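You operate a simulated robot arm through the tools that you are given. There is no shell and no other tool. Be economical: measure what you need, move in short steps, check, and stop when the job is done.

Carry out the task below with a simulated two-armed robot. There is one attempt and no reset: what you move stays moved.

JOB
Hold the cone tray on the top of the table with the mats steady with one hand and put the blue chock in it with the other.

The check looks at the end state, three seconds after you hand in, the way a careful person would. Anything else that was tipped, shoved, dropped, spilled or broken makes it a failure.

ROBOT AND FRAMES
Two 7-joint arms with two-finger parallel grippers on one trunk, on a base that drives. Base frame: it is fixed to the floor where the robot stands at the start and does not move with it; the origin is under the middle of the robot, x ahead of it, y to its left, z up; the surface under the hand at the start is at about z = 396. Units: mm, degrees, N and s.
The left shoulder is at the start at [50, 177, 954], the right one opposite. With the tool pointing down near the work surface each hand reaches from about 100 to 640 mm from the robot's upright axis, wherever it stands, measured 20 degrees to its own side. Places, roughly: blue chock (4x6x5 cm) [500, 0, 400]; cone tray [3750, 1750, 750]. Payload 3.43 kg a hand.
The tool frame of a hand sits at the grasp point between the pads (the TCP): z along the fingers, y along the line on which they close. The tips reach 34 mm beyond it. The gripper opens to 128 mm. The fingers are 24 mm wide and 12 mm thick; the gripper's body (48 by 130 mm) begins 96 mm behind the TCP.
Orientation is that of the tool frame in the base frame, as [roll, pitch, yaw] about the fixed x, y, z axes, in that order (R = Rz(yaw) Ry(pitch) Rx(roll)). With the fingers straight down and closing along the base's y, the tool's x points along the base's -x, its y along +y and its z along -z.

CONTROLS
- The arms move only by the tool step_arm. It takes "left_motion", "right_motion" or both (then of equal length, played together; a hand with none holds still); each is a list of rows, each an object (a shift or turn left out is 0, a gripper value left out holds the last) with "travel": the shift along the tool's x, y, z in mm, a list of three; "rotation": the turn, a rotation vector about the tool's x, y, z in degrees, a list of three; "gripper": the finger opening in mm, from 0 to 128. In form: [{"travel": [dx, dy, dz], "rotation": [rx, ry, rz], "gripper": gripper}, ...]. A call has 1 to 10 rows; each row is the pose to reach, as a shift and turn from the pose commanded when the call began, along the tool's axes at that moment. Rows are played at 5 a second. More than 50 mm and 8.6 degrees between two rows, or a gripper value outside its range, and nothing of the call is played. A pose out of reach is approached as far as the arm can. The call stops where the force on the tool passes 40 N (or 10 N more than at its start, if that is more) or the arm is blocked; 0.2 s more then pass. The fingers move at their own pace (about 108 mm/s each) and stop on an object; they squeeze with about 22 N. The grip force told is the motor's: it shows also when the fingers shut on nothing. Time passes only in rows, and 0.2 s behind the last, so rows that repeat a pose let the fingers close. The reply holds the time, the measured pose of the TCP, the force on the tool along the base axes, the opening and the grip force, in the units named above and with some noise, with the torque about the TCP (base axes, N m) and any sound that the robot's microphone picked up.
- Cameras (640 x 400 px; columns grow to the right, rows downward): "scene" is now at [140.7, -9.1, 1085.4]; the picture's right is [-0.11, -0.99, 0.00], its down [-0.83, 0.09, -0.55] and it looks along [0.54, -0.06, -0.84] (base axes); focal length 259 px, centre (320, 200). "left" rides on the left gripper at [76, 11, -160] in its tool frame; the picture's right is [-0.15, 0.99, 0.00], its down [-0.88, -0.13, -0.46] and it looks along [-0.45, -0.07, 0.89] (tool axes); focal length 234 px, centre (320, 200). "right" rides on the right gripper at [76, -11, -160] in its tool frame; the picture's right is [0.15, 0.99, 0.00], its down [-0.88, 0.13, -0.46] and it looks along [-0.45, 0.07, 0.89] (tool axes); focal length 234 px, centre (320, 200). There is no depth. A picture from a camera that has moved, and an enlarged one, comes with that camera's place and axes in the base frame and with its lens.
- grab_frame(camera): a new picture of that camera. It takes no simulated time.
- move_column(by): slides the trunk up (or, below 0, down) by that many mm; the arms and the scene camera ride with it, the base frame stays. It gives what a move gives, with no picture.
- steer(legs): drives the robot by 1 to 6 legs, each [ahead, turn to the left] in mm and degrees, along the robot's own axes; the way and the turn of a leg run together, so that a leg with both is an arc; at most 1500 mm and 180 degrees a leg. The arms and the cameras ride along, it lands a little off, and it stops where it bumps. It gives what a move gives.
- turn_head(pan, tilt): turns the head with the scene camera to pan (to the left, within 80 degrees either way) and tilt (down, from -29 to 69), counted from straight ahead of the robot. It gives what a move gives.
- close_up(camera, box): a new picture of the part [left, top, right, bottom] of that camera's present view, enlarged. It takes no simulated time.
- job_done(): hands the job in; it is judged then, once.

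Go step by step. Nothing tells you exact positions but the pictures and the camera data: compare them with the known pose of the tool, close in by small moves and look again before you grip or let go. The budget is 120 turns and 100 pictures, counting those below and the enlarged ones. Unless the task says otherwise, let go and move clear before handing in, and close with one line.

The tools are called as a command line: name --argument value ..., lists and objects as JSON in quotes. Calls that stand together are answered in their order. step_arm: Moves the arms, as the interface text tells. Its arguments: {"type":"object","properties":{"left_motion":{"type":"array"},"right_motion":{"type":"array"}},"required":[]} The other tools are called the same way: move_column (by) slides the trunk up or down; steer (legs) drives the base; turn_head (pan, tilt) turns the head that bears the scene camera; grab_frame (camera) takes a picture; close_up (camera, box) takes an enlarged picture of a part of a camera's view; job_done () hands the job in.

At the start:

```text
clock: 0.0
left_tool_pos: [422.8, 125.1, 637.4]
left_ee_rot: [179.9, -0.1, 180.0]
left_force: [0.5, 0.2, -0.1]
left_wrist_torque: [0.03, -0.04, -0.04]
left_width: 128.1
left_finger_force: 0.1
right_tool_pos: [371.4, -236.4, 731.5]
right_ee_rot: [-180.0, 0.0, 179.9]
right_force: [-0.2, 0.6, -0.2]
right_wrist_torque: [0.03, -0.01, -0.02]
right_width: 127.9
right_finger_force: 0.2
trunk travel left (down, up): [-125.0, 276.0]
robot x, y, heading: [1.1, -3.0, 0.2]
head pan, tilt: [-6.1, 56.8]
```

scene: 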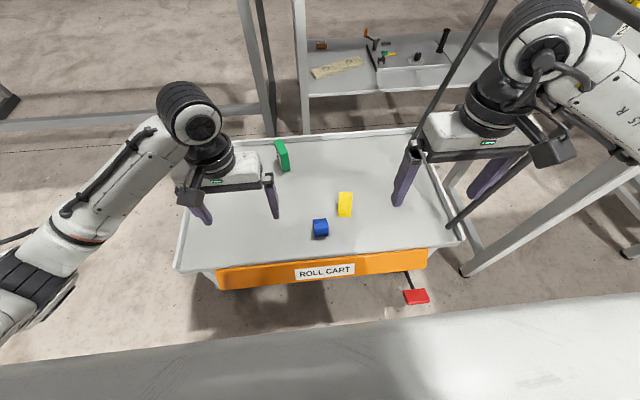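
right: 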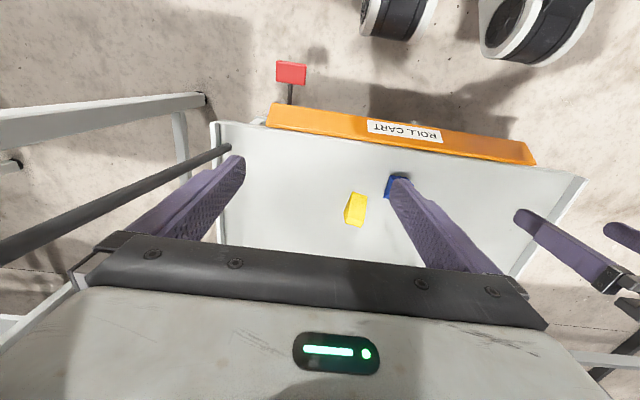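
left: 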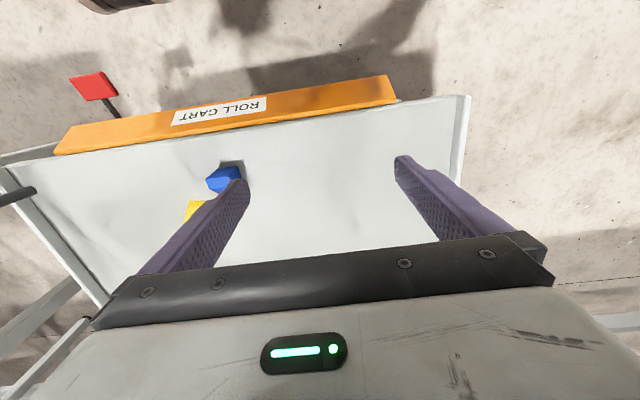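

The blue chock is on the roll cart just in front of the robot, with a yellow and a green block nearby. I'll look closer before choosing a hand and grasp.

close_up --camera "scene" --box '[240, 130, 400, 290]'

close_up --camera "left" --box '[160, 120, 320, 240]'

```text
2.50 times, centred on (320, 210) of scene
camera zoom: at [140.7, -9.1, 1085.4], right [-0.11, -0.99, 0.0], down [-0.83, 0.09, -0.55], along [0.54, -0.06, -0.84], focal length 646 px, centre (320, 175)
```

zoom: 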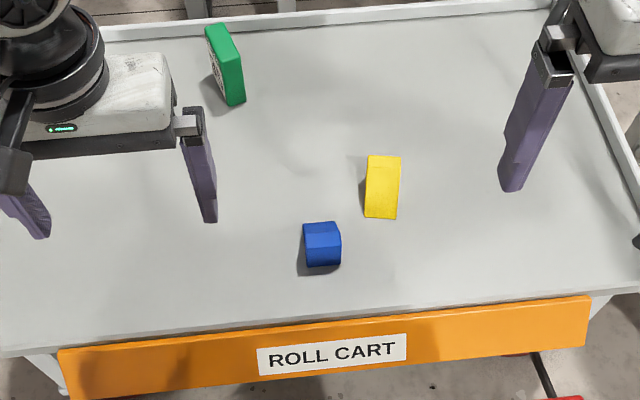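

```text
3.33 times, centred on (240, 180) of left
camera zoom: at [347.2, 136.4, 797.9], right [0.15, 0.99, 0.0], down [0.88, -0.13, 0.46], along [0.45, -0.07, -0.89], focal length 781 px, centre (587, 267)
```

zoom: 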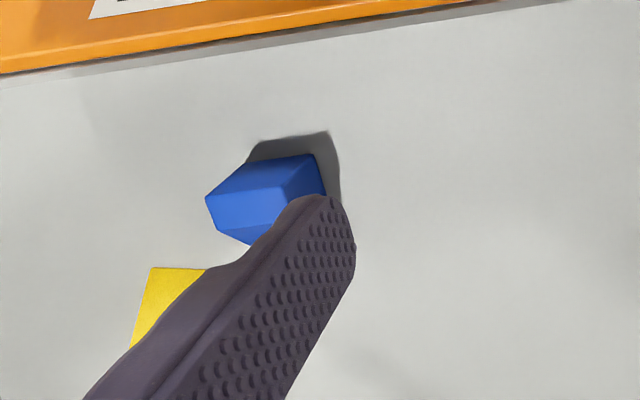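

The chock sits at about [474, -46], roughly 40 mm wide across y. Before committing a hand I'll look toward the destination table.

turn_head --pan 25 --tilt 8

grab_frame --camera "scene"

```text
clock: 1.2
left_tool_pos: [421.8, 126.4, 638.2]
left_ee_rot: [179.9, 0.0, 180.0]
left_force: [-1.0, -0.2, -0.7]
left_wrist_torque: [-0.02, 0.01, -0.02]
left_width: 128.4
left_finger_force: 0.0
right_tool_pos: [372.0, -235.8, 730.6]
right_ee_rot: [-179.9, 0.0, 180.0]
right_force: [0.4, 0.2, 0.7]
right_wrist_torque: [0.01, 0.01, 0.0]
right_width: 127.8
right_finger_force: 0.0
trunk travel left (down, up): [-125.0, 276.0]
robot x, y, heading: [1.6, -0.2, -0.4]
head pan, tilt: [25.0, 8.0]
```

```text
94 pictures are left
camera scene: at [154.9, 37.5, 1159.2], right [0.42, -0.91, 0.0], down [-0.13, -0.06, -0.99], along [0.9, 0.42, -0.14], focal length 259 px, centre (320, 200)
```

scene: 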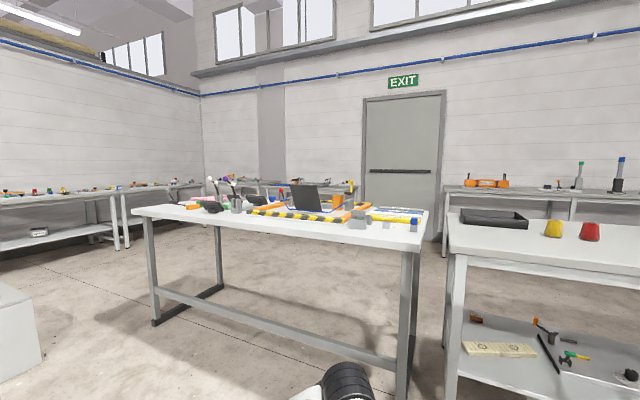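

close_up --camera "scene" --box '[200, 150, 440, 250]'

close_up --camera "scene" --box '[0, 150, 240, 250]'

```text
2.67 times, centred on (320, 200) of scene
camera zoom: at [154.9, 37.5, 1159.2], right [0.42, -0.91, 0.0], down [-0.13, -0.06, -0.99], along [0.9, 0.42, -0.14], focal length 690 px, centre (320, 200)
```

zoom: 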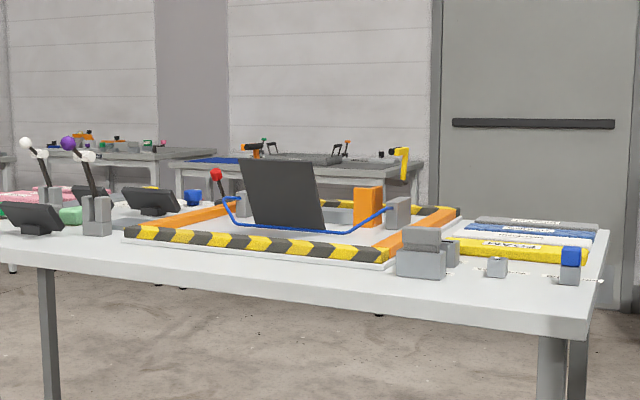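

```text
2.67 times, centred on (120, 200) of scene
camera zoom: at [154.9, 37.5, 1159.2], right [0.42, -0.91, 0.0], down [-0.13, -0.06, -0.99], along [0.9, 0.42, -0.14], focal length 690 px, centre (853, 200)
```

zoom: 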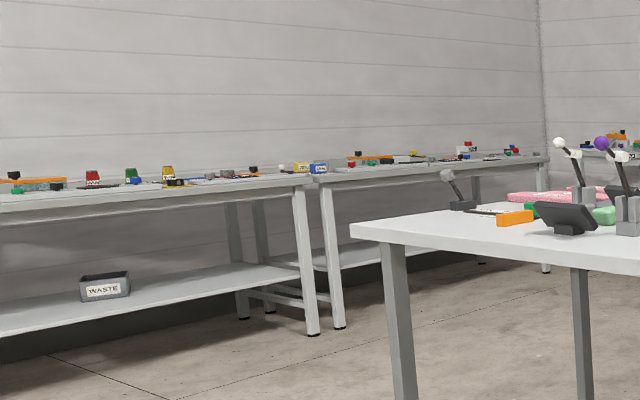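

The target table appears to be behind the near one. First the chock: I'll bring the right hand above it and shift the left hand aside.

step_arm --right_motion '[{"travel": [-17, 32, 20]}, {"travel": [-34, 64, 45]}, {"travel": [-51, 95, 70]}, {"travel": [-68, 127, 95]}, {"travel": [-85, 158, 120]}, {"travel": [-102, 190, 145], "gripper": 90}, {"travel": [-102, 190, 145], "gripper": 90}]' --left_motion '[{"travel": [0, 30, -20]}, {"travel": [0, 60, -40]}, {"travel": [0, 90, -60]}, {"travel": [0, 120, -80]}, {"travel": [0, 120, -100]}, {"travel": [0, 120, -100]}, {"travel": [0, 120, -100]}]'

turn_head --pan -6 --tilt 57

grab_frame --camera "right"

close_up --camera "scene" --box '[240, 130, 400, 290]'

```text
clock: 2.8
left_tool_pos: [423.1, 244.5, 737.7]
left_ee_rot: [-180.0, -0.1, 180.0]
left_force: [-0.3, -0.1, -0.2]
left_wrist_torque: [-0.01, 0.0, -0.01]
left_width: 128.0
left_finger_force: 0.1
right_tool_pos: [474.8, -46.2, 585.5]
right_ee_rot: [-180.0, 0.0, -180.0]
right_force: [-0.3, -0.5, -0.3]
right_wrist_torque: [-0.01, -0.01, -0.01]
right_width: 89.9
right_finger_force: 0.1
trunk travel left (down, up): [-125.0, 276.0]
robot x, y, heading: [-0.1, -1.9, -0.2]
head pan, tilt: [25.0, 8.0]
```

```text
clock: 3.9
left_tool_pos: [422.7, 244.3, 737.7]
left_ee_rot: [-180.0, 0.0, -180.0]
left_force: [-0.1, -0.6, 0.2]
left_wrist_torque: [-0.03, 0.0, -0.01]
left_width: 128.0
left_finger_force: 0.0
right_tool_pos: [473.6, -46.5, 586.9]
right_ee_rot: [180.0, 0.0, 180.0]
right_force: [0.9, -1.1, 0.5]
right_wrist_torque: [0.01, 0.0, 0.02]
right_width: 90.0
right_finger_force: 0.0
trunk travel left (down, up): [-125.0, 276.0]
robot x, y, heading: [-1.9, -3.1, -0.0]
head pan, tilt: [-6.0, 57.0]
```

```text
91 pictures are left
camera right: at [398.6, -56.7, 744.9], right [-0.15, 0.99, 0.0], down [0.88, 0.13, 0.46], along [0.45, 0.07, -0.89], focal length 234 px, centre (320, 200)
```

right: 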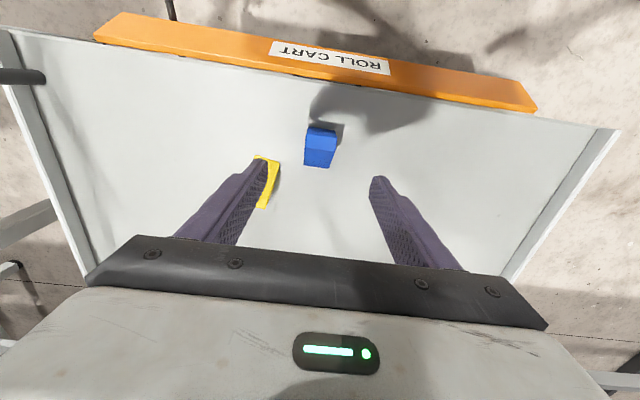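

```text
2.50 times, centred on (320, 210) of scene
camera zoom: at [140.5, -8.9, 1085.2], right [-0.1, -0.99, 0.0], down [-0.83, 0.09, -0.55], along [0.54, -0.06, -0.84], focal length 646 px, centre (320, 175)
```

zoom: 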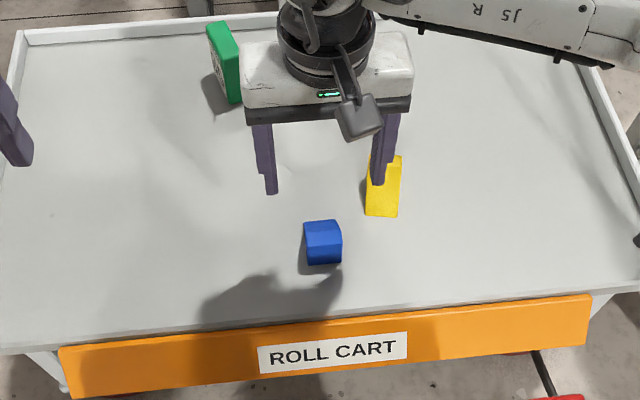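

close_up --camera "right" --box '[280, 110, 360, 180]'

close_up --camera "scene" --box '[300, 205, 348, 245]'

```text
5.71 times, centred on (320, 145) of right
camera zoom: at [398.6, -56.7, 744.9], right [-0.15, 0.99, 0.0], down [0.88, 0.13, 0.46], along [0.45, 0.07, -0.89], focal length 1338 px, centre (320, 514)
```

zoom: 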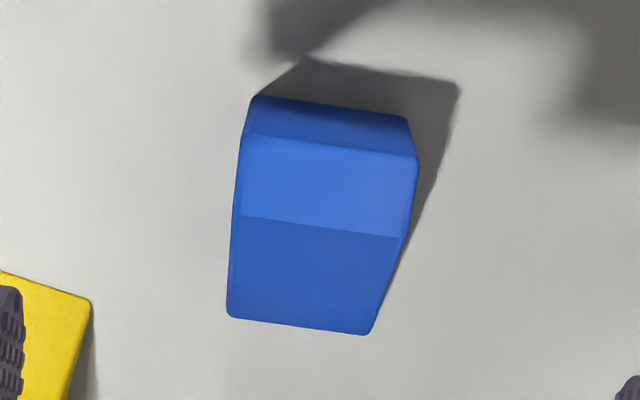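

```text
10.00 times, centred on (324, 225) of scene
camera zoom: at [140.5, -8.9, 1085.2], right [-0.1, -0.99, 0.0], down [-0.83, 0.09, -0.55], along [0.54, -0.06, -0.84], focal length 2586 px, centre (280, -50)
```

zoom: 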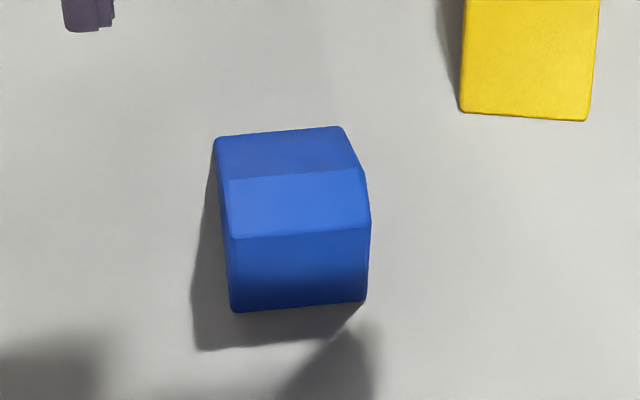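

The chock is a wedge with its vertical face toward me, spanning x 460–518 and centred at y≈-46, aligned with y. I'll narrow the opening to 64 to clear the yellow block and descend partway.

step_arm --right_motion '[{"travel": [-3, 0, 0], "gripper": 64}, {"travel": [-6, 0, 30], "gripper": 64}, {"travel": [-6, 0, 60]}, {"travel": [-6, 0, 90]}, {"travel": [-6, 0, 100]}]'

grab_frame --camera "right"

close_up --camera "scene" --box '[280, 170, 376, 250]'

```text
clock: 5.1
left_tool_pos: [422.8, 245.8, 737.9]
left_ee_rot: [-180.0, 0.0, 180.0]
left_force: [0.1, 0.0, -0.6]
left_wrist_torque: [0.0, -0.02, 0.01]
left_width: 128.1
left_finger_force: 0.0
right_tool_pos: [479.2, -45.3, 485.7]
right_ee_rot: [-180.0, 0.1, -180.0]
right_force: [0.5, -0.4, -0.1]
right_wrist_torque: [0.01, 0.02, 0.01]
right_width: 63.6
right_finger_force: 0.1
trunk travel left (down, up): [-125.0, 276.0]
robot x, y, heading: [-2.3, 1.2, -0.1]
head pan, tilt: [-6.0, 57.0]
```

```text
87 pictures are left
camera right: at [404.0, -55.6, 644.8], right [-0.15, 0.99, 0.0], down [0.88, 0.13, 0.46], along [0.45, 0.07, -0.89], focal length 234 px, centre (320, 200)
```

right: 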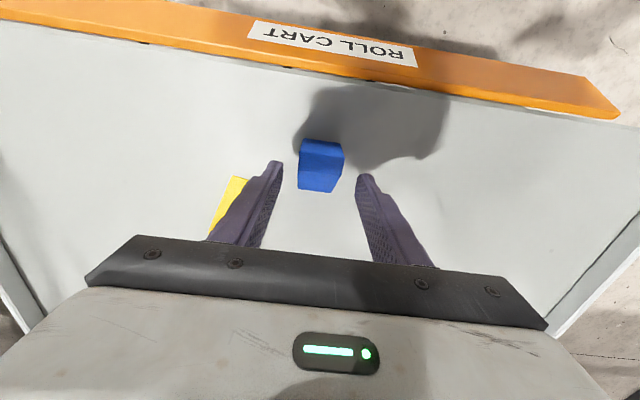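

```text
5.00 times, centred on (328, 210) of scene
camera zoom: at [140.5, -8.9, 1085.2], right [-0.1, -0.99, 0.0], down [-0.83, 0.09, -0.54], along [0.54, -0.06, -0.84], focal length 1293 px, centre (280, 150)
```

zoom: 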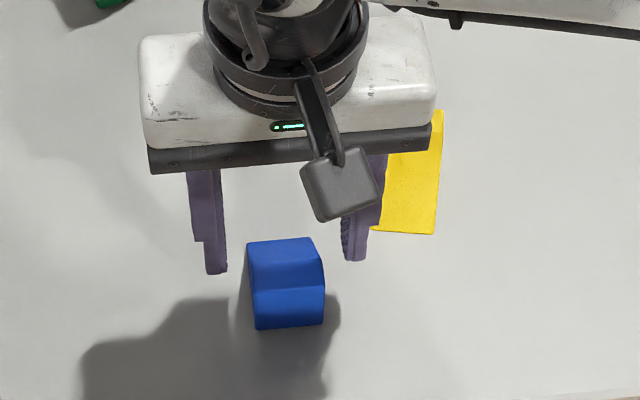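

Centred well. Descend to TCP z≈436 and close.

step_arm --right_motion '[{"travel": [-1, 0, 20]}, {"travel": [-1, 0, 40]}, {"travel": [-1, 0, 49]}, {"travel": [-1, 0, 49], "gripper": 30}, {"travel": [-1, 0, 49], "gripper": 30}, {"travel": [-1, 0, 49], "gripper": 30}]'

grab_frame --camera "right"

```text
clock: 6.5
left_tool_pos: [423.1, 244.1, 737.8]
left_ee_rot: [179.9, 0.0, -179.9]
left_force: [-0.8, -0.1, -0.4]
left_wrist_torque: [-0.05, -0.03, -0.02]
left_width: 127.7
left_finger_force: 0.0
right_tool_pos: [481.2, -45.8, 436.1]
right_ee_rot: [-179.9, 0.0, -179.9]
right_force: [0.5, 0.3, 2.1]
right_wrist_torque: [0.01, -0.03, -0.01]
right_width: 40.0
right_finger_force: 22.2
trunk travel left (down, up): [-125.0, 276.0]
robot x, y, heading: [0.8, -0.9, 0.1]
head pan, tilt: [-6.0, 57.0]
```

```text
85 pictures are left
camera right: at [405.0, -56.8, 594.7], right [-0.15, 0.99, 0.0], down [0.88, 0.13, 0.46], along [0.45, 0.07, -0.89], focal length 234 px, centre (320, 200)
```

right: 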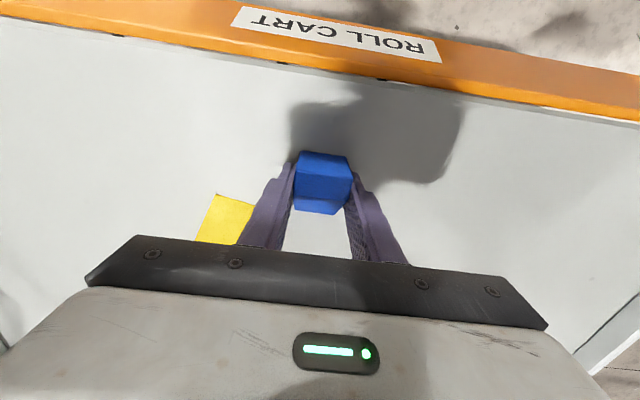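

Gripped (40 mm wide). Lift straight up, then pull in toward the body for travel.

step_arm --right_motion '[{"travel": [0, 0, -30]}, {"travel": [0, 0, -70]}, {"travel": [0, 0, -115]}, {"travel": [0, 0, -160]}, {"travel": [0, 0, -205]}, {"travel": [0, 0, -250]}, {"travel": [0, 0, -295]}, {"travel": [0, 0, -340]}, {"travel": [0, 0, -385]}, {"travel": [0, 0, -385]}]'

grab_frame --camera "scene"

```text
clock: 8.7
left_tool_pos: [422.5, 244.1, 738.2]
left_ee_rot: [-180.0, 0.0, 179.9]
left_force: [0.5, 0.3, -0.6]
left_wrist_torque: [0.01, 0.02, 0.02]
left_width: 128.1
left_finger_force: 0.2
right_tool_pos: [481.1, -46.3, 823.3]
right_ee_rot: [179.9, 0.0, -179.9]
right_force: [-0.5, 0.5, -1.2]
right_wrist_torque: [-0.04, -0.02, 0.0]
right_width: 39.7
right_finger_force: 21.8
trunk travel left (down, up): [-125.0, 276.0]
robot x, y, heading: [-2.6, -0.2, -0.0]
head pan, tilt: [-6.0, 57.0]
```

```text
84 pictures are left
camera scene: at [140.5, -8.9, 1085.2], right [-0.1, -0.99, 0.0], down [-0.83, 0.09, -0.54], along [0.54, -0.06, -0.84], focal length 259 px, centre (320, 200)
```

scene: 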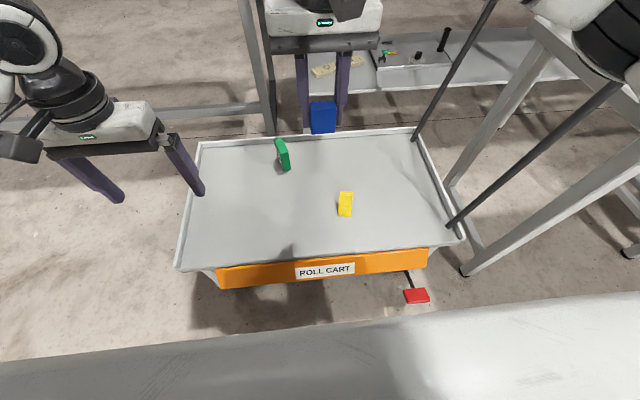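

Chock lifted clear. I'll tuck both hands in and raise the trunk for the 750 mm table and a better overview.

step_arm --right_motion '[{"travel": [35, -25, 0]}, {"travel": [70, -50, 0]}, {"travel": [105, -75, 0]}, {"travel": [140, -100, 0]}, {"travel": [160, -120, 0]}, {"travel": [160, -120, 0]}]' --left_motion '[{"travel": [20, 0, -20]}, {"travel": [40, 0, -40]}, {"travel": [60, 0, -60]}, {"travel": [80, 0, -80]}, {"travel": [100, 0, -85], "gripper": 60}, {"travel": [100, 0, -85]}]'

move_column --by 250

turn_head --pan 25 --tilt 15

grab_frame --camera "scene"

turn_head --pan 75 --tilt 30

grab_frame --camera "scene"

turn_head --pan -50 --tilt 30

grab_frame --camera "scene"

```text
clock: 10.1
left_tool_pos: [322.0, 247.1, 823.6]
left_ee_rot: [180.0, -0.1, 180.0]
left_force: [-0.2, -0.5, 0.6]
left_wrist_torque: [-0.02, 0.02, 0.04]
left_width: 59.9
left_finger_force: 0.0
right_tool_pos: [320.7, -166.0, 822.9]
right_ee_rot: [180.0, -0.1, -180.0]
right_force: [-0.4, 0.0, -0.8]
right_wrist_torque: [0.03, -0.03, -0.01]
right_width: 39.7
right_finger_force: 22.3
trunk travel left (down, up): [-125.0, 276.0]
robot x, y, heading: [-0.0, 0.7, 0.1]
head pan, tilt: [-6.0, 57.0]
```

```text
clock: 12.7
left_tool_pos: [322.6, 244.4, 1072.1]
left_ee_rot: [179.9, 0.0, -180.0]
left_force: [1.0, -0.5, -0.3]
left_wrist_torque: [0.01, -0.04, -0.01]
left_width: 59.9
left_finger_force: 0.1
right_tool_pos: [320.8, -166.3, 1072.3]
right_ee_rot: [179.9, 0.0, -180.0]
right_force: [0.4, -0.4, 0.0]
right_wrist_torque: [-0.03, 0.04, 0.01]
right_width: 39.9
right_finger_force: 22.3
trunk travel left (down, up): [-375.0, 26.0]
robot x, y, heading: [2.3, -0.2, -0.0]
head pan, tilt: [-6.0, 57.0]
```

```text
clock: 13.8
left_tool_pos: [321.8, 245.5, 1074.2]
left_ee_rot: [180.0, 0.0, 179.9]
left_force: [0.0, -0.2, -0.1]
left_wrist_torque: [-0.02, 0.0, 0.01]
left_width: 60.1
left_finger_force: 0.1
right_tool_pos: [320.6, -166.0, 1072.1]
right_ee_rot: [180.0, 0.0, -180.0]
right_force: [0.5, -0.3, -1.0]
right_wrist_torque: [0.01, -0.02, -0.02]
right_width: 39.5
right_finger_force: 21.9
trunk travel left (down, up): [-375.0, 26.0]
robot x, y, heading: [-0.1, 2.9, 0.1]
head pan, tilt: [25.0, 15.0]
```

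```text
83 pictures are left
camera scene: at [155.7, 37.8, 1397.8], right [0.42, -0.91, 0.0], down [-0.24, -0.11, -0.97], along [0.88, 0.41, -0.26], focal length 259 px, centre (320, 200)
```

scene: 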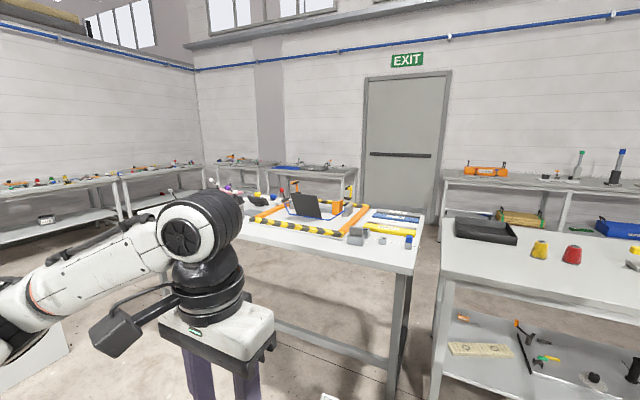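

```text
clock: 15.0
left_tool_pos: [323.2, 244.9, 1073.1]
left_ee_rot: [179.9, 0.0, -179.9]
left_force: [-0.6, -0.1, 0.1]
left_wrist_torque: [0.0, 0.01, 0.01]
left_width: 59.8
left_finger_force: 0.1
right_tool_pos: [320.2, -164.8, 1073.1]
right_ee_rot: [-180.0, 0.0, -179.9]
right_force: [0.0, -0.1, -0.2]
right_wrist_torque: [0.02, 0.01, 0.0]
right_width: 39.6
right_finger_force: 21.9
trunk travel left (down, up): [-375.0, 26.0]
robot x, y, heading: [1.1, 5.0, -0.1]
head pan, tilt: [75.0, 30.0]
```

```text
82 pictures are left
camera scene: at [94.4, 85.7, 1373.7], right [0.97, -0.26, 0.0], down [-0.13, -0.48, -0.87], along [0.22, 0.84, -0.5], focal length 259 px, centre (320, 200)
```

scene: 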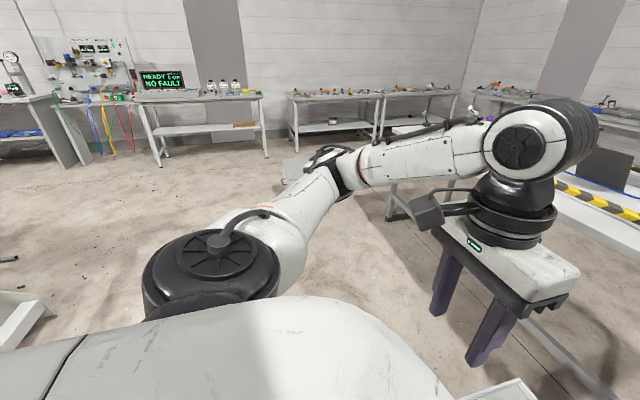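

```text
clock: 17.0
left_tool_pos: [322.4, 244.4, 1073.3]
left_ee_rot: [-180.0, 0.0, 179.9]
left_force: [-0.1, -0.9, -0.4]
left_wrist_torque: [0.01, -0.04, 0.0]
left_width: 60.0
left_finger_force: 0.1
right_tool_pos: [321.6, -165.2, 1070.8]
right_ee_rot: [-179.9, 0.0, 180.0]
right_force: [0.8, 0.4, 0.1]
right_wrist_torque: [0.0, 0.02, -0.03]
right_width: 39.7
right_finger_force: 21.7
trunk travel left (down, up): [-375.0, 26.0]
robot x, y, heading: [-0.4, 4.1, -0.2]
head pan, tilt: [-50.0, 30.0]
```

```text
81 pictures are left
camera scene: at [129.1, -70.9, 1373.7], right [-0.77, -0.64, 0.0], down [-0.32, 0.38, -0.87], along [0.56, -0.66, -0.5], focal length 259 px, centre (320, 200)
```

scene: 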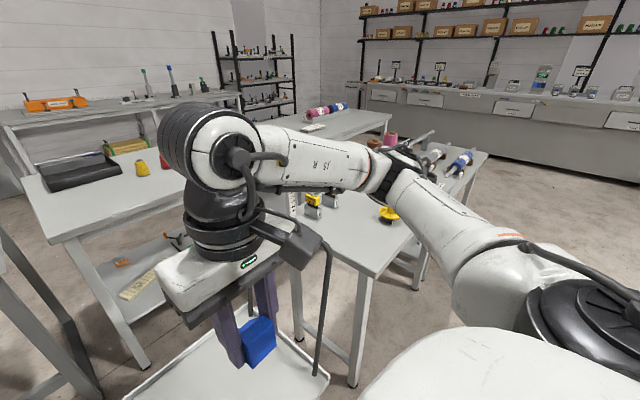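

turn_head --pan 25 --tilt 15

close_up --camera "scene" --box '[200, 140, 360, 240]'

close_up --camera "scene" --box '[340, 140, 480, 240]'

```text
clock: 18.5
left_tool_pos: [322.0, 244.7, 1072.9]
left_ee_rot: [180.0, 0.0, 180.0]
left_force: [0.3, 0.1, 0.3]
left_wrist_torque: [0.02, 0.01, -0.03]
left_width: 59.9
left_finger_force: 0.1
right_tool_pos: [320.1, -165.8, 1072.7]
right_ee_rot: [180.0, 0.0, 180.0]
right_force: [0.3, 0.4, 0.1]
right_wrist_torque: [0.02, 0.02, -0.04]
right_width: 39.5
right_finger_force: 22.2
trunk travel left (down, up): [-375.0, 26.0]
robot x, y, heading: [1.3, 0.0, -0.1]
head pan, tilt: [25.0, 15.0]
```

```text
4.00 times, centred on (280, 190) of scene
camera zoom: at [155.6, 37.8, 1397.9], right [0.42, -0.91, 0.0], down [-0.23, -0.11, -0.97], along [0.88, 0.41, -0.26], focal length 1034 px, centre (480, 240)
```

zoom: 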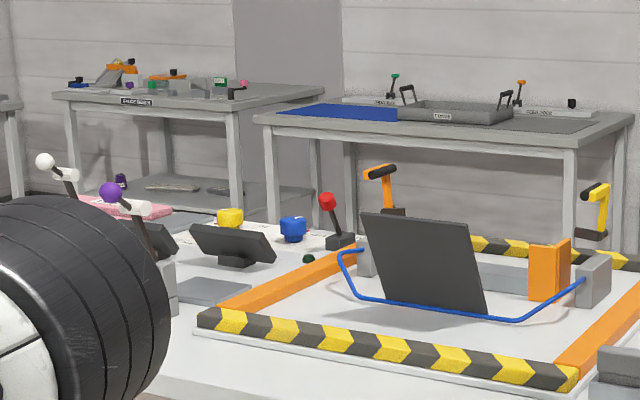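

```text
4.00 times, centred on (410, 190) of scene
camera zoom: at [155.6, 37.8, 1397.9], right [0.42, -0.91, 0.0], down [-0.23, -0.11, -0.97], along [0.88, 0.41, -0.26], focal length 1034 px, centre (-40, 240)
```

zoom: 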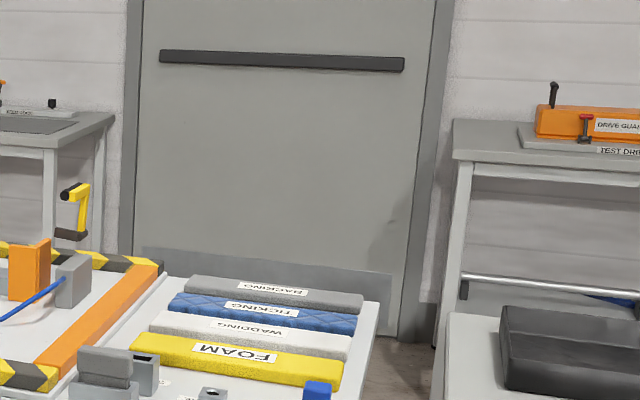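

The mat table (blue and grey mats, grey handled tray) stands by the far wall, front edge near x≈3500–3700. The route is around the left end of the near table; I'll check the floor on both sides first.

turn_head --pan 80 --tilt 45

grab_frame --camera "scene"

turn_head --pan -80 --tilt 45

grab_frame --camera "scene"

turn_head --pan 0 --tilt 69

grab_frame --camera "scene"

```text
clock: 19.8
left_tool_pos: [322.9, 244.8, 1073.0]
left_ee_rot: [179.9, 0.0, 179.9]
left_force: [0.1, 0.7, -0.3]
left_wrist_torque: [0.0, 0.01, 0.02]
left_width: 59.7
left_finger_force: 0.1
right_tool_pos: [320.8, -164.7, 1072.8]
right_ee_rot: [180.0, 0.0, 180.0]
right_force: [-0.5, -0.7, -0.8]
right_wrist_torque: [-0.01, -0.02, 0.0]
right_width: 39.6
right_finger_force: 21.6
trunk travel left (down, up): [-375.0, 26.0]
robot x, y, heading: [-1.7, 0.4, -0.1]
head pan, tilt: [80.0, 45.0]
```

```text
78 pictures are left
camera scene: at [85.1, 78.4, 1351.1], right [0.98, -0.17, 0.0], down [-0.12, -0.7, -0.71], along [0.12, 0.7, -0.71], focal length 259 px, centre (320, 200)
```

scene: 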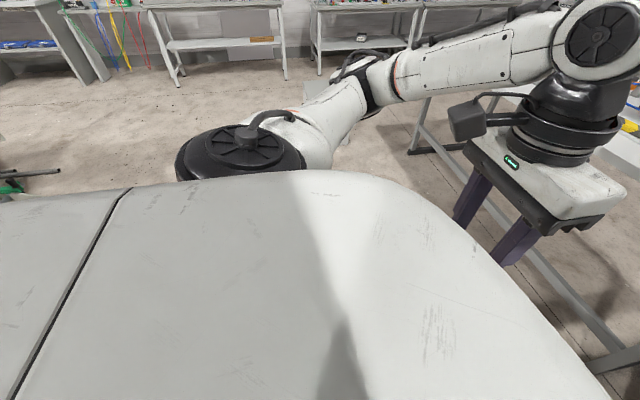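

```text
clock: 22.2
left_tool_pos: [323.3, 244.1, 1072.7]
left_ee_rot: [-179.9, 0.1, -180.0]
left_force: [-0.2, -0.4, 0.6]
left_wrist_torque: [-0.04, 0.02, 0.0]
left_width: 59.7
left_finger_force: 0.1
right_tool_pos: [320.8, -166.4, 1072.9]
right_ee_rot: [180.0, 0.0, -180.0]
right_force: [-0.6, -0.1, -1.1]
right_wrist_torque: [0.01, 0.0, 0.0]
right_width: 39.6
right_finger_force: 21.3
trunk travel left (down, up): [-375.0, 26.0]
robot x, y, heading: [0.5, 0.5, -0.0]
head pan, tilt: [-80.0, 45.0]
```

```text
77 pictures are left
camera scene: at [85.1, -81.7, 1351.1], right [-0.98, -0.17, 0.0], down [-0.12, 0.7, -0.71], along [0.12, -0.7, -0.71], focal length 259 px, centre (320, 200)
```

scene: 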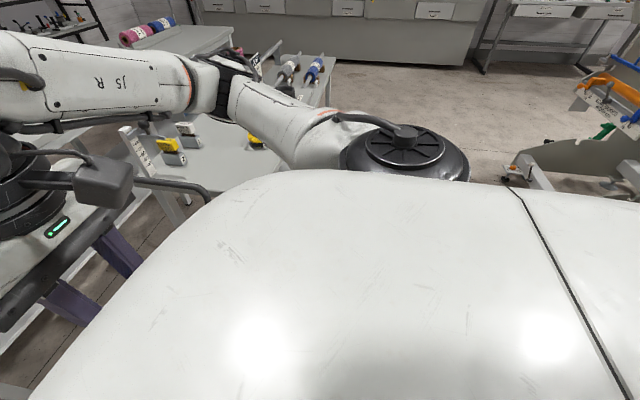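

```text
clock: 23.7
left_tool_pos: [322.7, 245.0, 1073.2]
left_ee_rot: [180.0, 0.0, 180.0]
left_force: [-0.2, 1.1, -0.6]
left_wrist_torque: [0.02, 0.01, 0.0]
left_width: 60.3
left_finger_force: 0.2
right_tool_pos: [320.5, -165.4, 1072.4]
right_ee_rot: [180.0, 0.0, 180.0]
right_force: [0.2, 0.4, -1.6]
right_wrist_torque: [-0.02, 0.03, 0.02]
right_width: 39.7
right_finger_force: 21.9
trunk travel left (down, up): [-375.0, 26.0]
robot x, y, heading: [-2.8, -1.7, -0.1]
head pan, tilt: [0.0, 68.8]
```

```text
76 pictures are left
camera scene: at [126.9, -1.7, 1322.2], right [0.0, -1.0, 0.0], down [-0.93, 0.0, -0.36], along [0.36, 0.0, -0.93], focal length 259 px, centre (320, 200)
```

scene: 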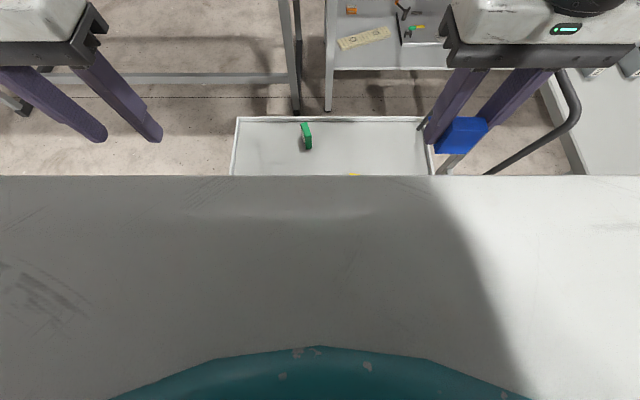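

The cart's pedal sits just in front of the base, so I'll back off a little before turning left.

steer --legs '[[-300, 0]]'

steer --legs '[[0, 70]]'

turn_head --pan 0 --tilt 25

grab_frame --camera "scene"

```text
clock: 25.8
left_tool_pos: [24.9, 244.7, 1072.7]
left_ee_rot: [179.9, -0.1, 179.8]
left_force: [0.0, -1.2, -0.4]
left_wrist_torque: [-0.02, 0.0, 0.0]
left_width: 60.2
left_finger_force: 0.1
right_tool_pos: [20.9, -166.1, 1071.9]
right_ee_rot: [180.0, 0.0, 179.8]
right_force: [-0.3, 0.8, -1.2]
right_wrist_torque: [0.04, 0.01, 0.0]
right_width: 39.7
right_finger_force: 21.7
trunk travel left (down, up): [-375.0, 26.0]
robot x, y, heading: [-297.1, -1.1, -0.3]
head pan, tilt: [0.0, 68.8]
```

```text
clock: 29.2
left_tool_pos: [-408.1, 390.3, 1073.6]
left_ee_rot: [179.9, -0.1, -111.2]
left_force: [-0.1, 0.5, -0.3]
left_wrist_torque: [0.0, 0.02, 0.0]
left_width: 60.2
left_finger_force: 0.0
right_tool_pos: [-27.4, 240.7, 1071.9]
right_ee_rot: [180.0, 0.0, -111.2]
right_force: [-0.5, -0.4, -1.9]
right_wrist_torque: [0.02, -0.01, 0.03]
right_width: 39.6
right_finger_force: 21.8
trunk travel left (down, up): [-375.0, 26.0]
robot x, y, heading: [-296.7, 0.8, 68.7]
head pan, tilt: [0.0, 68.8]
```

```text
clock: 30.3
left_tool_pos: [-410.1, 389.6, 1072.0]
left_ee_rot: [-180.0, 0.0, -111.1]
left_force: [0.4, 0.0, 0.2]
left_wrist_torque: [0.0, -0.01, -0.01]
left_width: 60.0
left_finger_force: 0.1
right_tool_pos: [-28.5, 238.6, 1073.4]
right_ee_rot: [-180.0, 0.1, -111.2]
right_force: [0.1, 0.1, -0.2]
right_wrist_torque: [0.01, -0.02, -0.03]
right_width: 39.6
right_finger_force: 21.6
trunk travel left (down, up): [-375.0, 26.0]
robot x, y, heading: [-301.2, 5.0, 69.0]
head pan, tilt: [0.0, 25.0]
```

```text
75 pictures are left
camera scene: at [-238.9, 150.2, 1381.6], right [0.93, -0.36, 0.0], down [-0.15, -0.39, -0.91], along [0.33, 0.84, -0.42], focal length 259 px, centre (320, 200)
```

scene: 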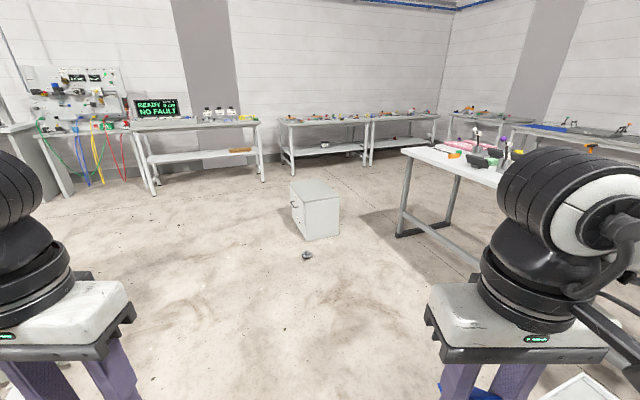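

There's a cabinet around (300–700, 2050–2500) and a bit of debris on the floor near (316, 1900). I'll drive along x≈-300 up to y≈3100, between them and the left tables.

steer --legs '[[0, 21.5], [1500, 0], [1500, 0], [0, -90]]'

grab_frame --camera "scene"

```text
clock: 49.8
left_tool_pos: [50.2, 3248.7, 1071.7]
left_ee_rot: [179.9, 0.1, 178.1]
left_force: [0.2, -0.7, -0.2]
left_wrist_torque: [-0.01, -0.02, -0.02]
left_width: 60.1
left_finger_force: 0.0
right_tool_pos: [33.6, 2839.5, 1072.7]
right_ee_rot: [-179.9, -0.1, 178.0]
right_force: [0.0, -0.3, -1.1]
right_wrist_torque: [0.0, -0.01, -0.01]
right_width: 39.7
right_finger_force: 21.5
trunk travel left (down, up): [-375.0, 26.0]
robot x, y, heading: [-280.2, 3016.9, -2.2]
head pan, tilt: [0.0, 25.0]
```

```text
74 pictures are left
camera scene: at [-117.9, 3007.2, 1381.7], right [-0.03, -1.0, 0.0], down [-0.42, 0.01, -0.91], along [0.91, -0.03, -0.42], focal length 259 px, centre (320, 200)
```

scene: 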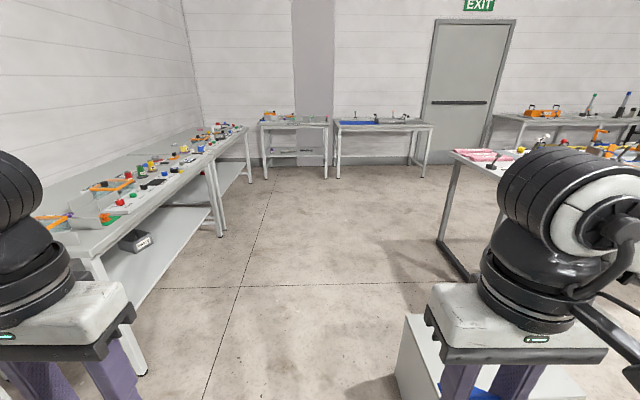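

The aisle is clear. I'll shift slightly left to pass the cabinet, then drive east to x≈2600.

steer --legs '[[0, 8], [1400, 0], [0, -6], [1450, 0]]'

grab_frame --camera "scene"

turn_head --pan -55 --tilt 25

grab_frame --camera "scene"

```text
clock: 64.5
left_tool_pos: [2823.2, 3427.9, 1073.5]
left_ee_rot: [-180.0, 0.0, -179.7]
left_force: [0.0, 0.3, 0.2]
left_wrist_torque: [0.0, -0.01, -0.03]
left_width: 60.1
left_finger_force: 0.0
right_tool_pos: [2823.0, 3018.9, 1072.8]
right_ee_rot: [-180.0, 0.0, -179.7]
right_force: [-0.2, 0.0, -1.2]
right_wrist_torque: [-0.01, 0.01, -0.01]
right_width: 39.5
right_finger_force: 21.8
trunk travel left (down, up): [-375.0, 26.0]
robot x, y, heading: [2501.8, 3182.9, 0.2]
head pan, tilt: [0.0, 25.0]
```

```text
73 pictures are left
camera scene: at [2664.7, 3181.4, 1381.6], right [0.01, -1.0, 0.0], down [-0.42, 0.0, -0.91], along [0.91, 0.0, -0.42], focal length 259 px, centre (320, 200)
```

scene: 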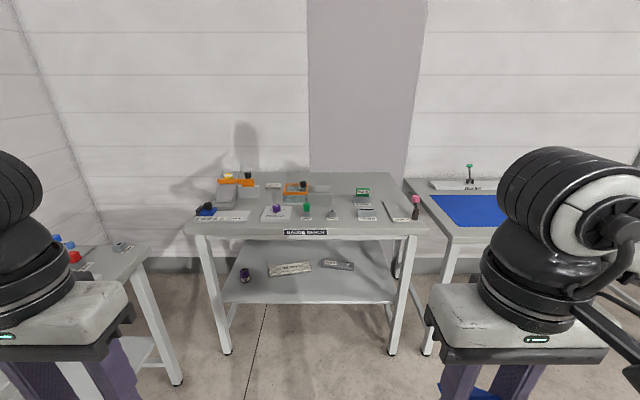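

```text
clock: 65.7
left_tool_pos: [2822.5, 3428.5, 1072.1]
left_ee_rot: [-180.0, 0.0, -179.6]
left_force: [-0.3, 0.1, 0.8]
left_wrist_torque: [-0.05, 0.0, -0.03]
left_width: 60.0
left_finger_force: 0.2
right_tool_pos: [2823.0, 3017.9, 1073.2]
right_ee_rot: [-180.0, 0.0, -179.6]
right_force: [-0.5, 0.4, -0.7]
right_wrist_torque: [0.0, 0.0, 0.02]
right_width: 39.6
right_finger_force: 22.5
trunk travel left (down, up): [-375.0, 26.0]
robot x, y, heading: [2498.7, 3183.3, 0.4]
head pan, tilt: [-55.0, 25.0]
```

```text
72 pictures are left
camera scene: at [2625.6, 3105.7, 1381.7], right [-0.82, -0.58, 0.0], down [-0.24, 0.34, -0.91], along [0.52, -0.74, -0.42], focal length 259 px, centre (320, 200)
```

scene: 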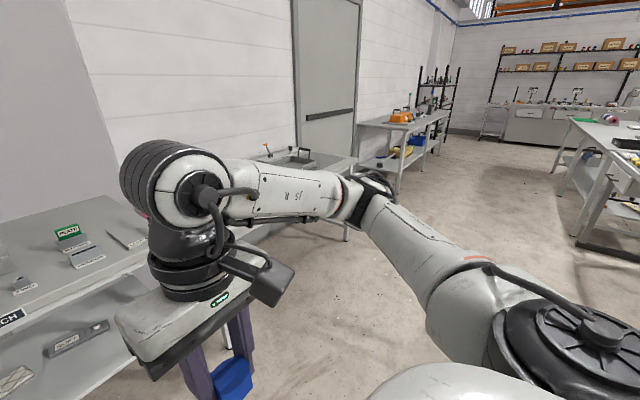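

Bench fronts are at x≈3600. Drive to x≈2880, turn right along the gap, go to y≈1760 and turn to face the mat table.

steer --legs '[[380, 0], [0, -90]]'

turn_head --pan 0 --tilt 25

grab_frame --camera "scene"

```text
clock: 71.9
left_tool_pos: [3129.9, 2865.9, 1073.2]
left_ee_rot: [-180.0, 0.0, 91.0]
left_force: [-0.3, -0.1, 0.0]
left_wrist_torque: [0.02, 0.01, 0.01]
left_width: 59.8
left_finger_force: 0.0
right_tool_pos: [2719.5, 2861.3, 1071.3]
right_ee_rot: [180.0, 0.0, 91.0]
right_force: [0.3, 0.3, -1.2]
right_wrist_torque: [-0.02, 0.02, 0.0]
right_width: 39.7
right_finger_force: 22.5
trunk travel left (down, up): [-375.0, 26.0]
robot x, y, heading: [2880.8, 3184.0, -89.1]
head pan, tilt: [-55.0, 25.0]
```

```text
clock: 73.2
left_tool_pos: [3129.6, 2864.8, 1073.1]
left_ee_rot: [180.0, 0.0, 91.0]
left_force: [0.8, 0.1, -0.6]
left_wrist_torque: [0.0, -0.01, 0.0]
left_width: 60.0
left_finger_force: 0.0
right_tool_pos: [2718.7, 2861.2, 1072.2]
right_ee_rot: [-180.0, 0.0, 91.0]
right_force: [0.6, -0.1, -0.6]
right_wrist_torque: [0.0, 0.01, 0.02]
right_width: 40.1
right_finger_force: 21.8
trunk travel left (down, up): [-375.0, 26.0]
robot x, y, heading: [2880.8, 3183.6, -89.0]
head pan, tilt: [0.0, 25.0]
```

```text
71 pictures are left
camera scene: at [2883.5, 3020.0, 1381.7], right [-1.0, -0.02, 0.0], down [-0.01, 0.42, -0.91], along [0.01, -0.91, -0.42], focal length 259 px, centre (320, 200)
```

scene: 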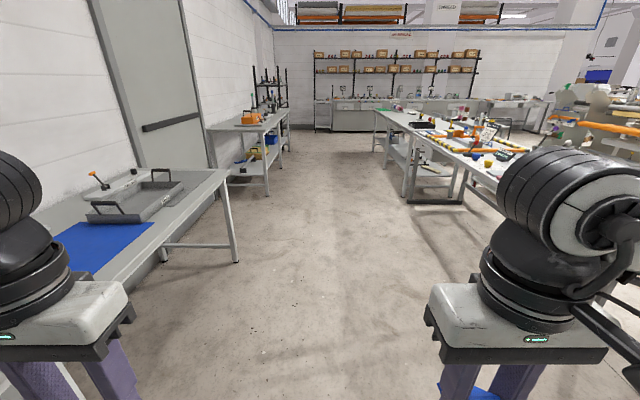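

close_up --camera "scene" --box '[60, 150, 220, 250]'

steer --legs '[[1410, 0], [0, 89]]'

turn_head --pan 0 --tilt 38

grab_frame --camera "scene"

```text
4.00 times, centred on (140, 200) of scene
camera zoom: at [2883.5, 3020.0, 1381.7], right [-1.0, -0.02, 0.0], down [-0.01, 0.42, -0.91], along [0.01, -0.91, -0.42], focal length 1034 px, centre (1040, 200)
```

zoom: 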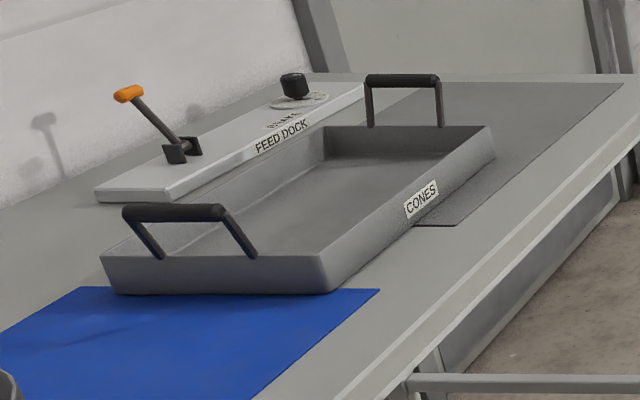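

```text
clock: 84.0
left_tool_pos: [3225.0, 2006.3, 1073.3]
left_ee_rot: [-180.0, 0.0, -179.5]
left_force: [-0.5, 0.0, 0.6]
left_wrist_torque: [-0.02, 0.02, 0.01]
left_width: 60.2
left_finger_force: 0.1
right_tool_pos: [3227.2, 1595.1, 1072.3]
right_ee_rot: [-180.0, -0.1, -179.5]
right_force: [0.0, -0.8, -1.1]
right_wrist_torque: [0.0, -0.01, -0.02]
right_width: 39.4
right_finger_force: 22.3
trunk travel left (down, up): [-375.0, 26.0]
robot x, y, heading: [2904.4, 1758.3, 0.6]
head pan, tilt: [0.0, 25.0]
```

```text
clock: 84.8
left_tool_pos: [3224.0, 2005.6, 1073.8]
left_ee_rot: [-180.0, 0.0, -179.5]
left_force: [-0.1, 0.2, 0.2]
left_wrist_torque: [-0.04, -0.04, 0.0]
left_width: 59.9
left_finger_force: 0.1
right_tool_pos: [3225.8, 1595.3, 1072.6]
right_ee_rot: [-180.0, 0.0, -179.6]
right_force: [0.0, -0.5, -1.1]
right_wrist_torque: [-0.03, -0.01, -0.01]
right_width: 39.8
right_finger_force: 22.0
trunk travel left (down, up): [-375.0, 26.0]
robot x, y, heading: [2901.0, 1754.5, 0.6]
head pan, tilt: [0.0, 38.0]
```

```text
69 pictures are left
camera scene: at [3061.1, 1758.5, 1361.4], right [0.01, -1.0, 0.0], down [-0.62, -0.01, -0.79], along [0.79, 0.01, -0.62], focal length 259 px, centre (320, 200)
```

scene: 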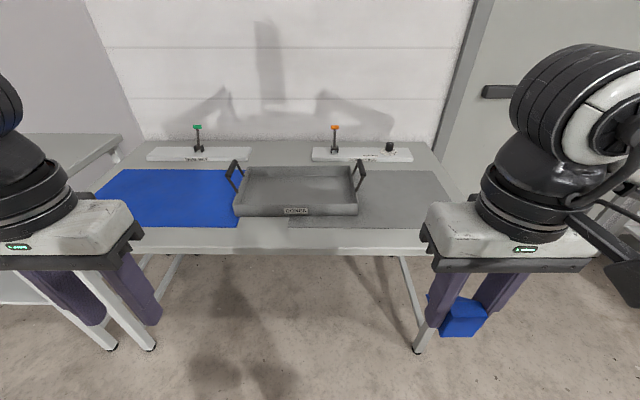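

The tray spans roughly x 3740–4010, y 1640–2060, with black handles at its left and right ends. I'll move to face it, stopping with the table edge ~340 mm ahead of the axis as it was at the cart.

steer --legs '[[0, 34], [290, 0], [0, -34.5], [100, 0]]'

turn_head --pan 0 --tilt 50

grab_frame --camera "scene"

turn_head --pan 0 --tilt 69

grab_frame --camera "scene"

```text
clock: 90.9
left_tool_pos: [3575.9, 2168.3, 1073.3]
left_ee_rot: [-180.0, 0.0, 179.7]
left_force: [0.0, -1.2, -0.3]
left_wrist_torque: [0.0, 0.07, -0.01]
left_width: 59.8
left_finger_force: 0.0
right_tool_pos: [3573.4, 1758.5, 1071.9]
right_ee_rot: [180.0, -0.2, 179.7]
right_force: [0.4, 0.7, -2.1]
right_wrist_torque: [-0.04, 0.04, -0.01]
right_width: 39.5
right_finger_force: 22.5
trunk travel left (down, up): [-375.0, 26.0]
robot x, y, heading: [3255.6, 1926.2, -0.4]
head pan, tilt: [0.0, 38.0]
```

```text
clock: 91.6
left_tool_pos: [3576.1, 2169.7, 1073.2]
left_ee_rot: [179.9, 0.1, 179.7]
left_force: [-0.3, 0.3, -0.4]
left_wrist_torque: [0.0, 0.02, 0.02]
left_width: 59.9
left_finger_force: 0.0
right_tool_pos: [3571.2, 1758.3, 1072.1]
right_ee_rot: [-180.0, 0.0, 179.7]
right_force: [0.2, 1.0, -1.5]
right_wrist_torque: [0.01, -0.03, 0.01]
right_width: 39.6
right_finger_force: 22.4
trunk travel left (down, up): [-375.0, 26.0]
robot x, y, heading: [3252.7, 1925.2, -0.6]
head pan, tilt: [0.0, 50.0]
```

```text
68 pictures are left
camera scene: at [3399.9, 1923.8, 1344.2], right [0.0, -1.0, 0.0], down [-0.77, 0.0, -0.64], along [0.64, 0.0, -0.77], focal length 259 px, centre (320, 200)
```

scene: 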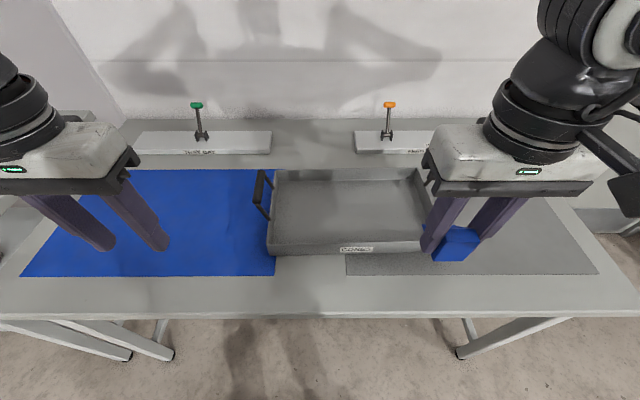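

```text
clock: 92.4
left_tool_pos: [3575.4, 2168.6, 1072.7]
left_ee_rot: [180.0, -0.1, 179.7]
left_force: [-0.1, 0.1, -0.5]
left_wrist_torque: [-0.02, 0.03, -0.02]
left_width: 60.1
left_finger_force: 0.1
right_tool_pos: [3571.6, 1758.8, 1071.6]
right_ee_rot: [179.9, 0.0, 179.7]
right_force: [0.2, 0.5, -1.0]
right_wrist_torque: [0.02, -0.01, -0.02]
right_width: 39.6
right_finger_force: 21.8
trunk travel left (down, up): [-375.0, 26.0]
robot x, y, heading: [3251.2, 1929.2, -0.1]
head pan, tilt: [0.0, 68.8]
```

```text
67 pictures are left
camera scene: at [3378.8, 1923.9, 1322.3], right [0.0, -1.0, 0.0], down [-0.93, 0.0, -0.36], along [0.36, 0.0, -0.93], focal length 259 px, centre (320, 200)
```

scene: 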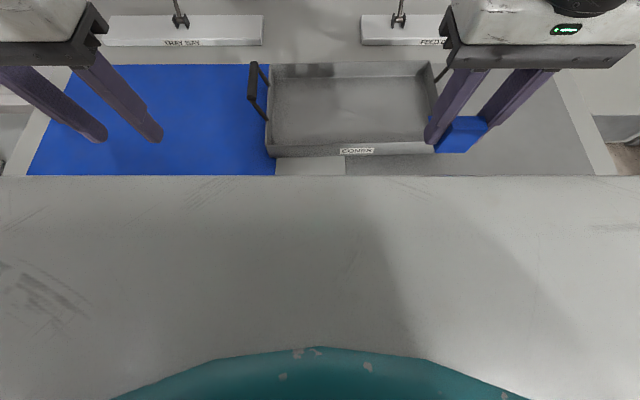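

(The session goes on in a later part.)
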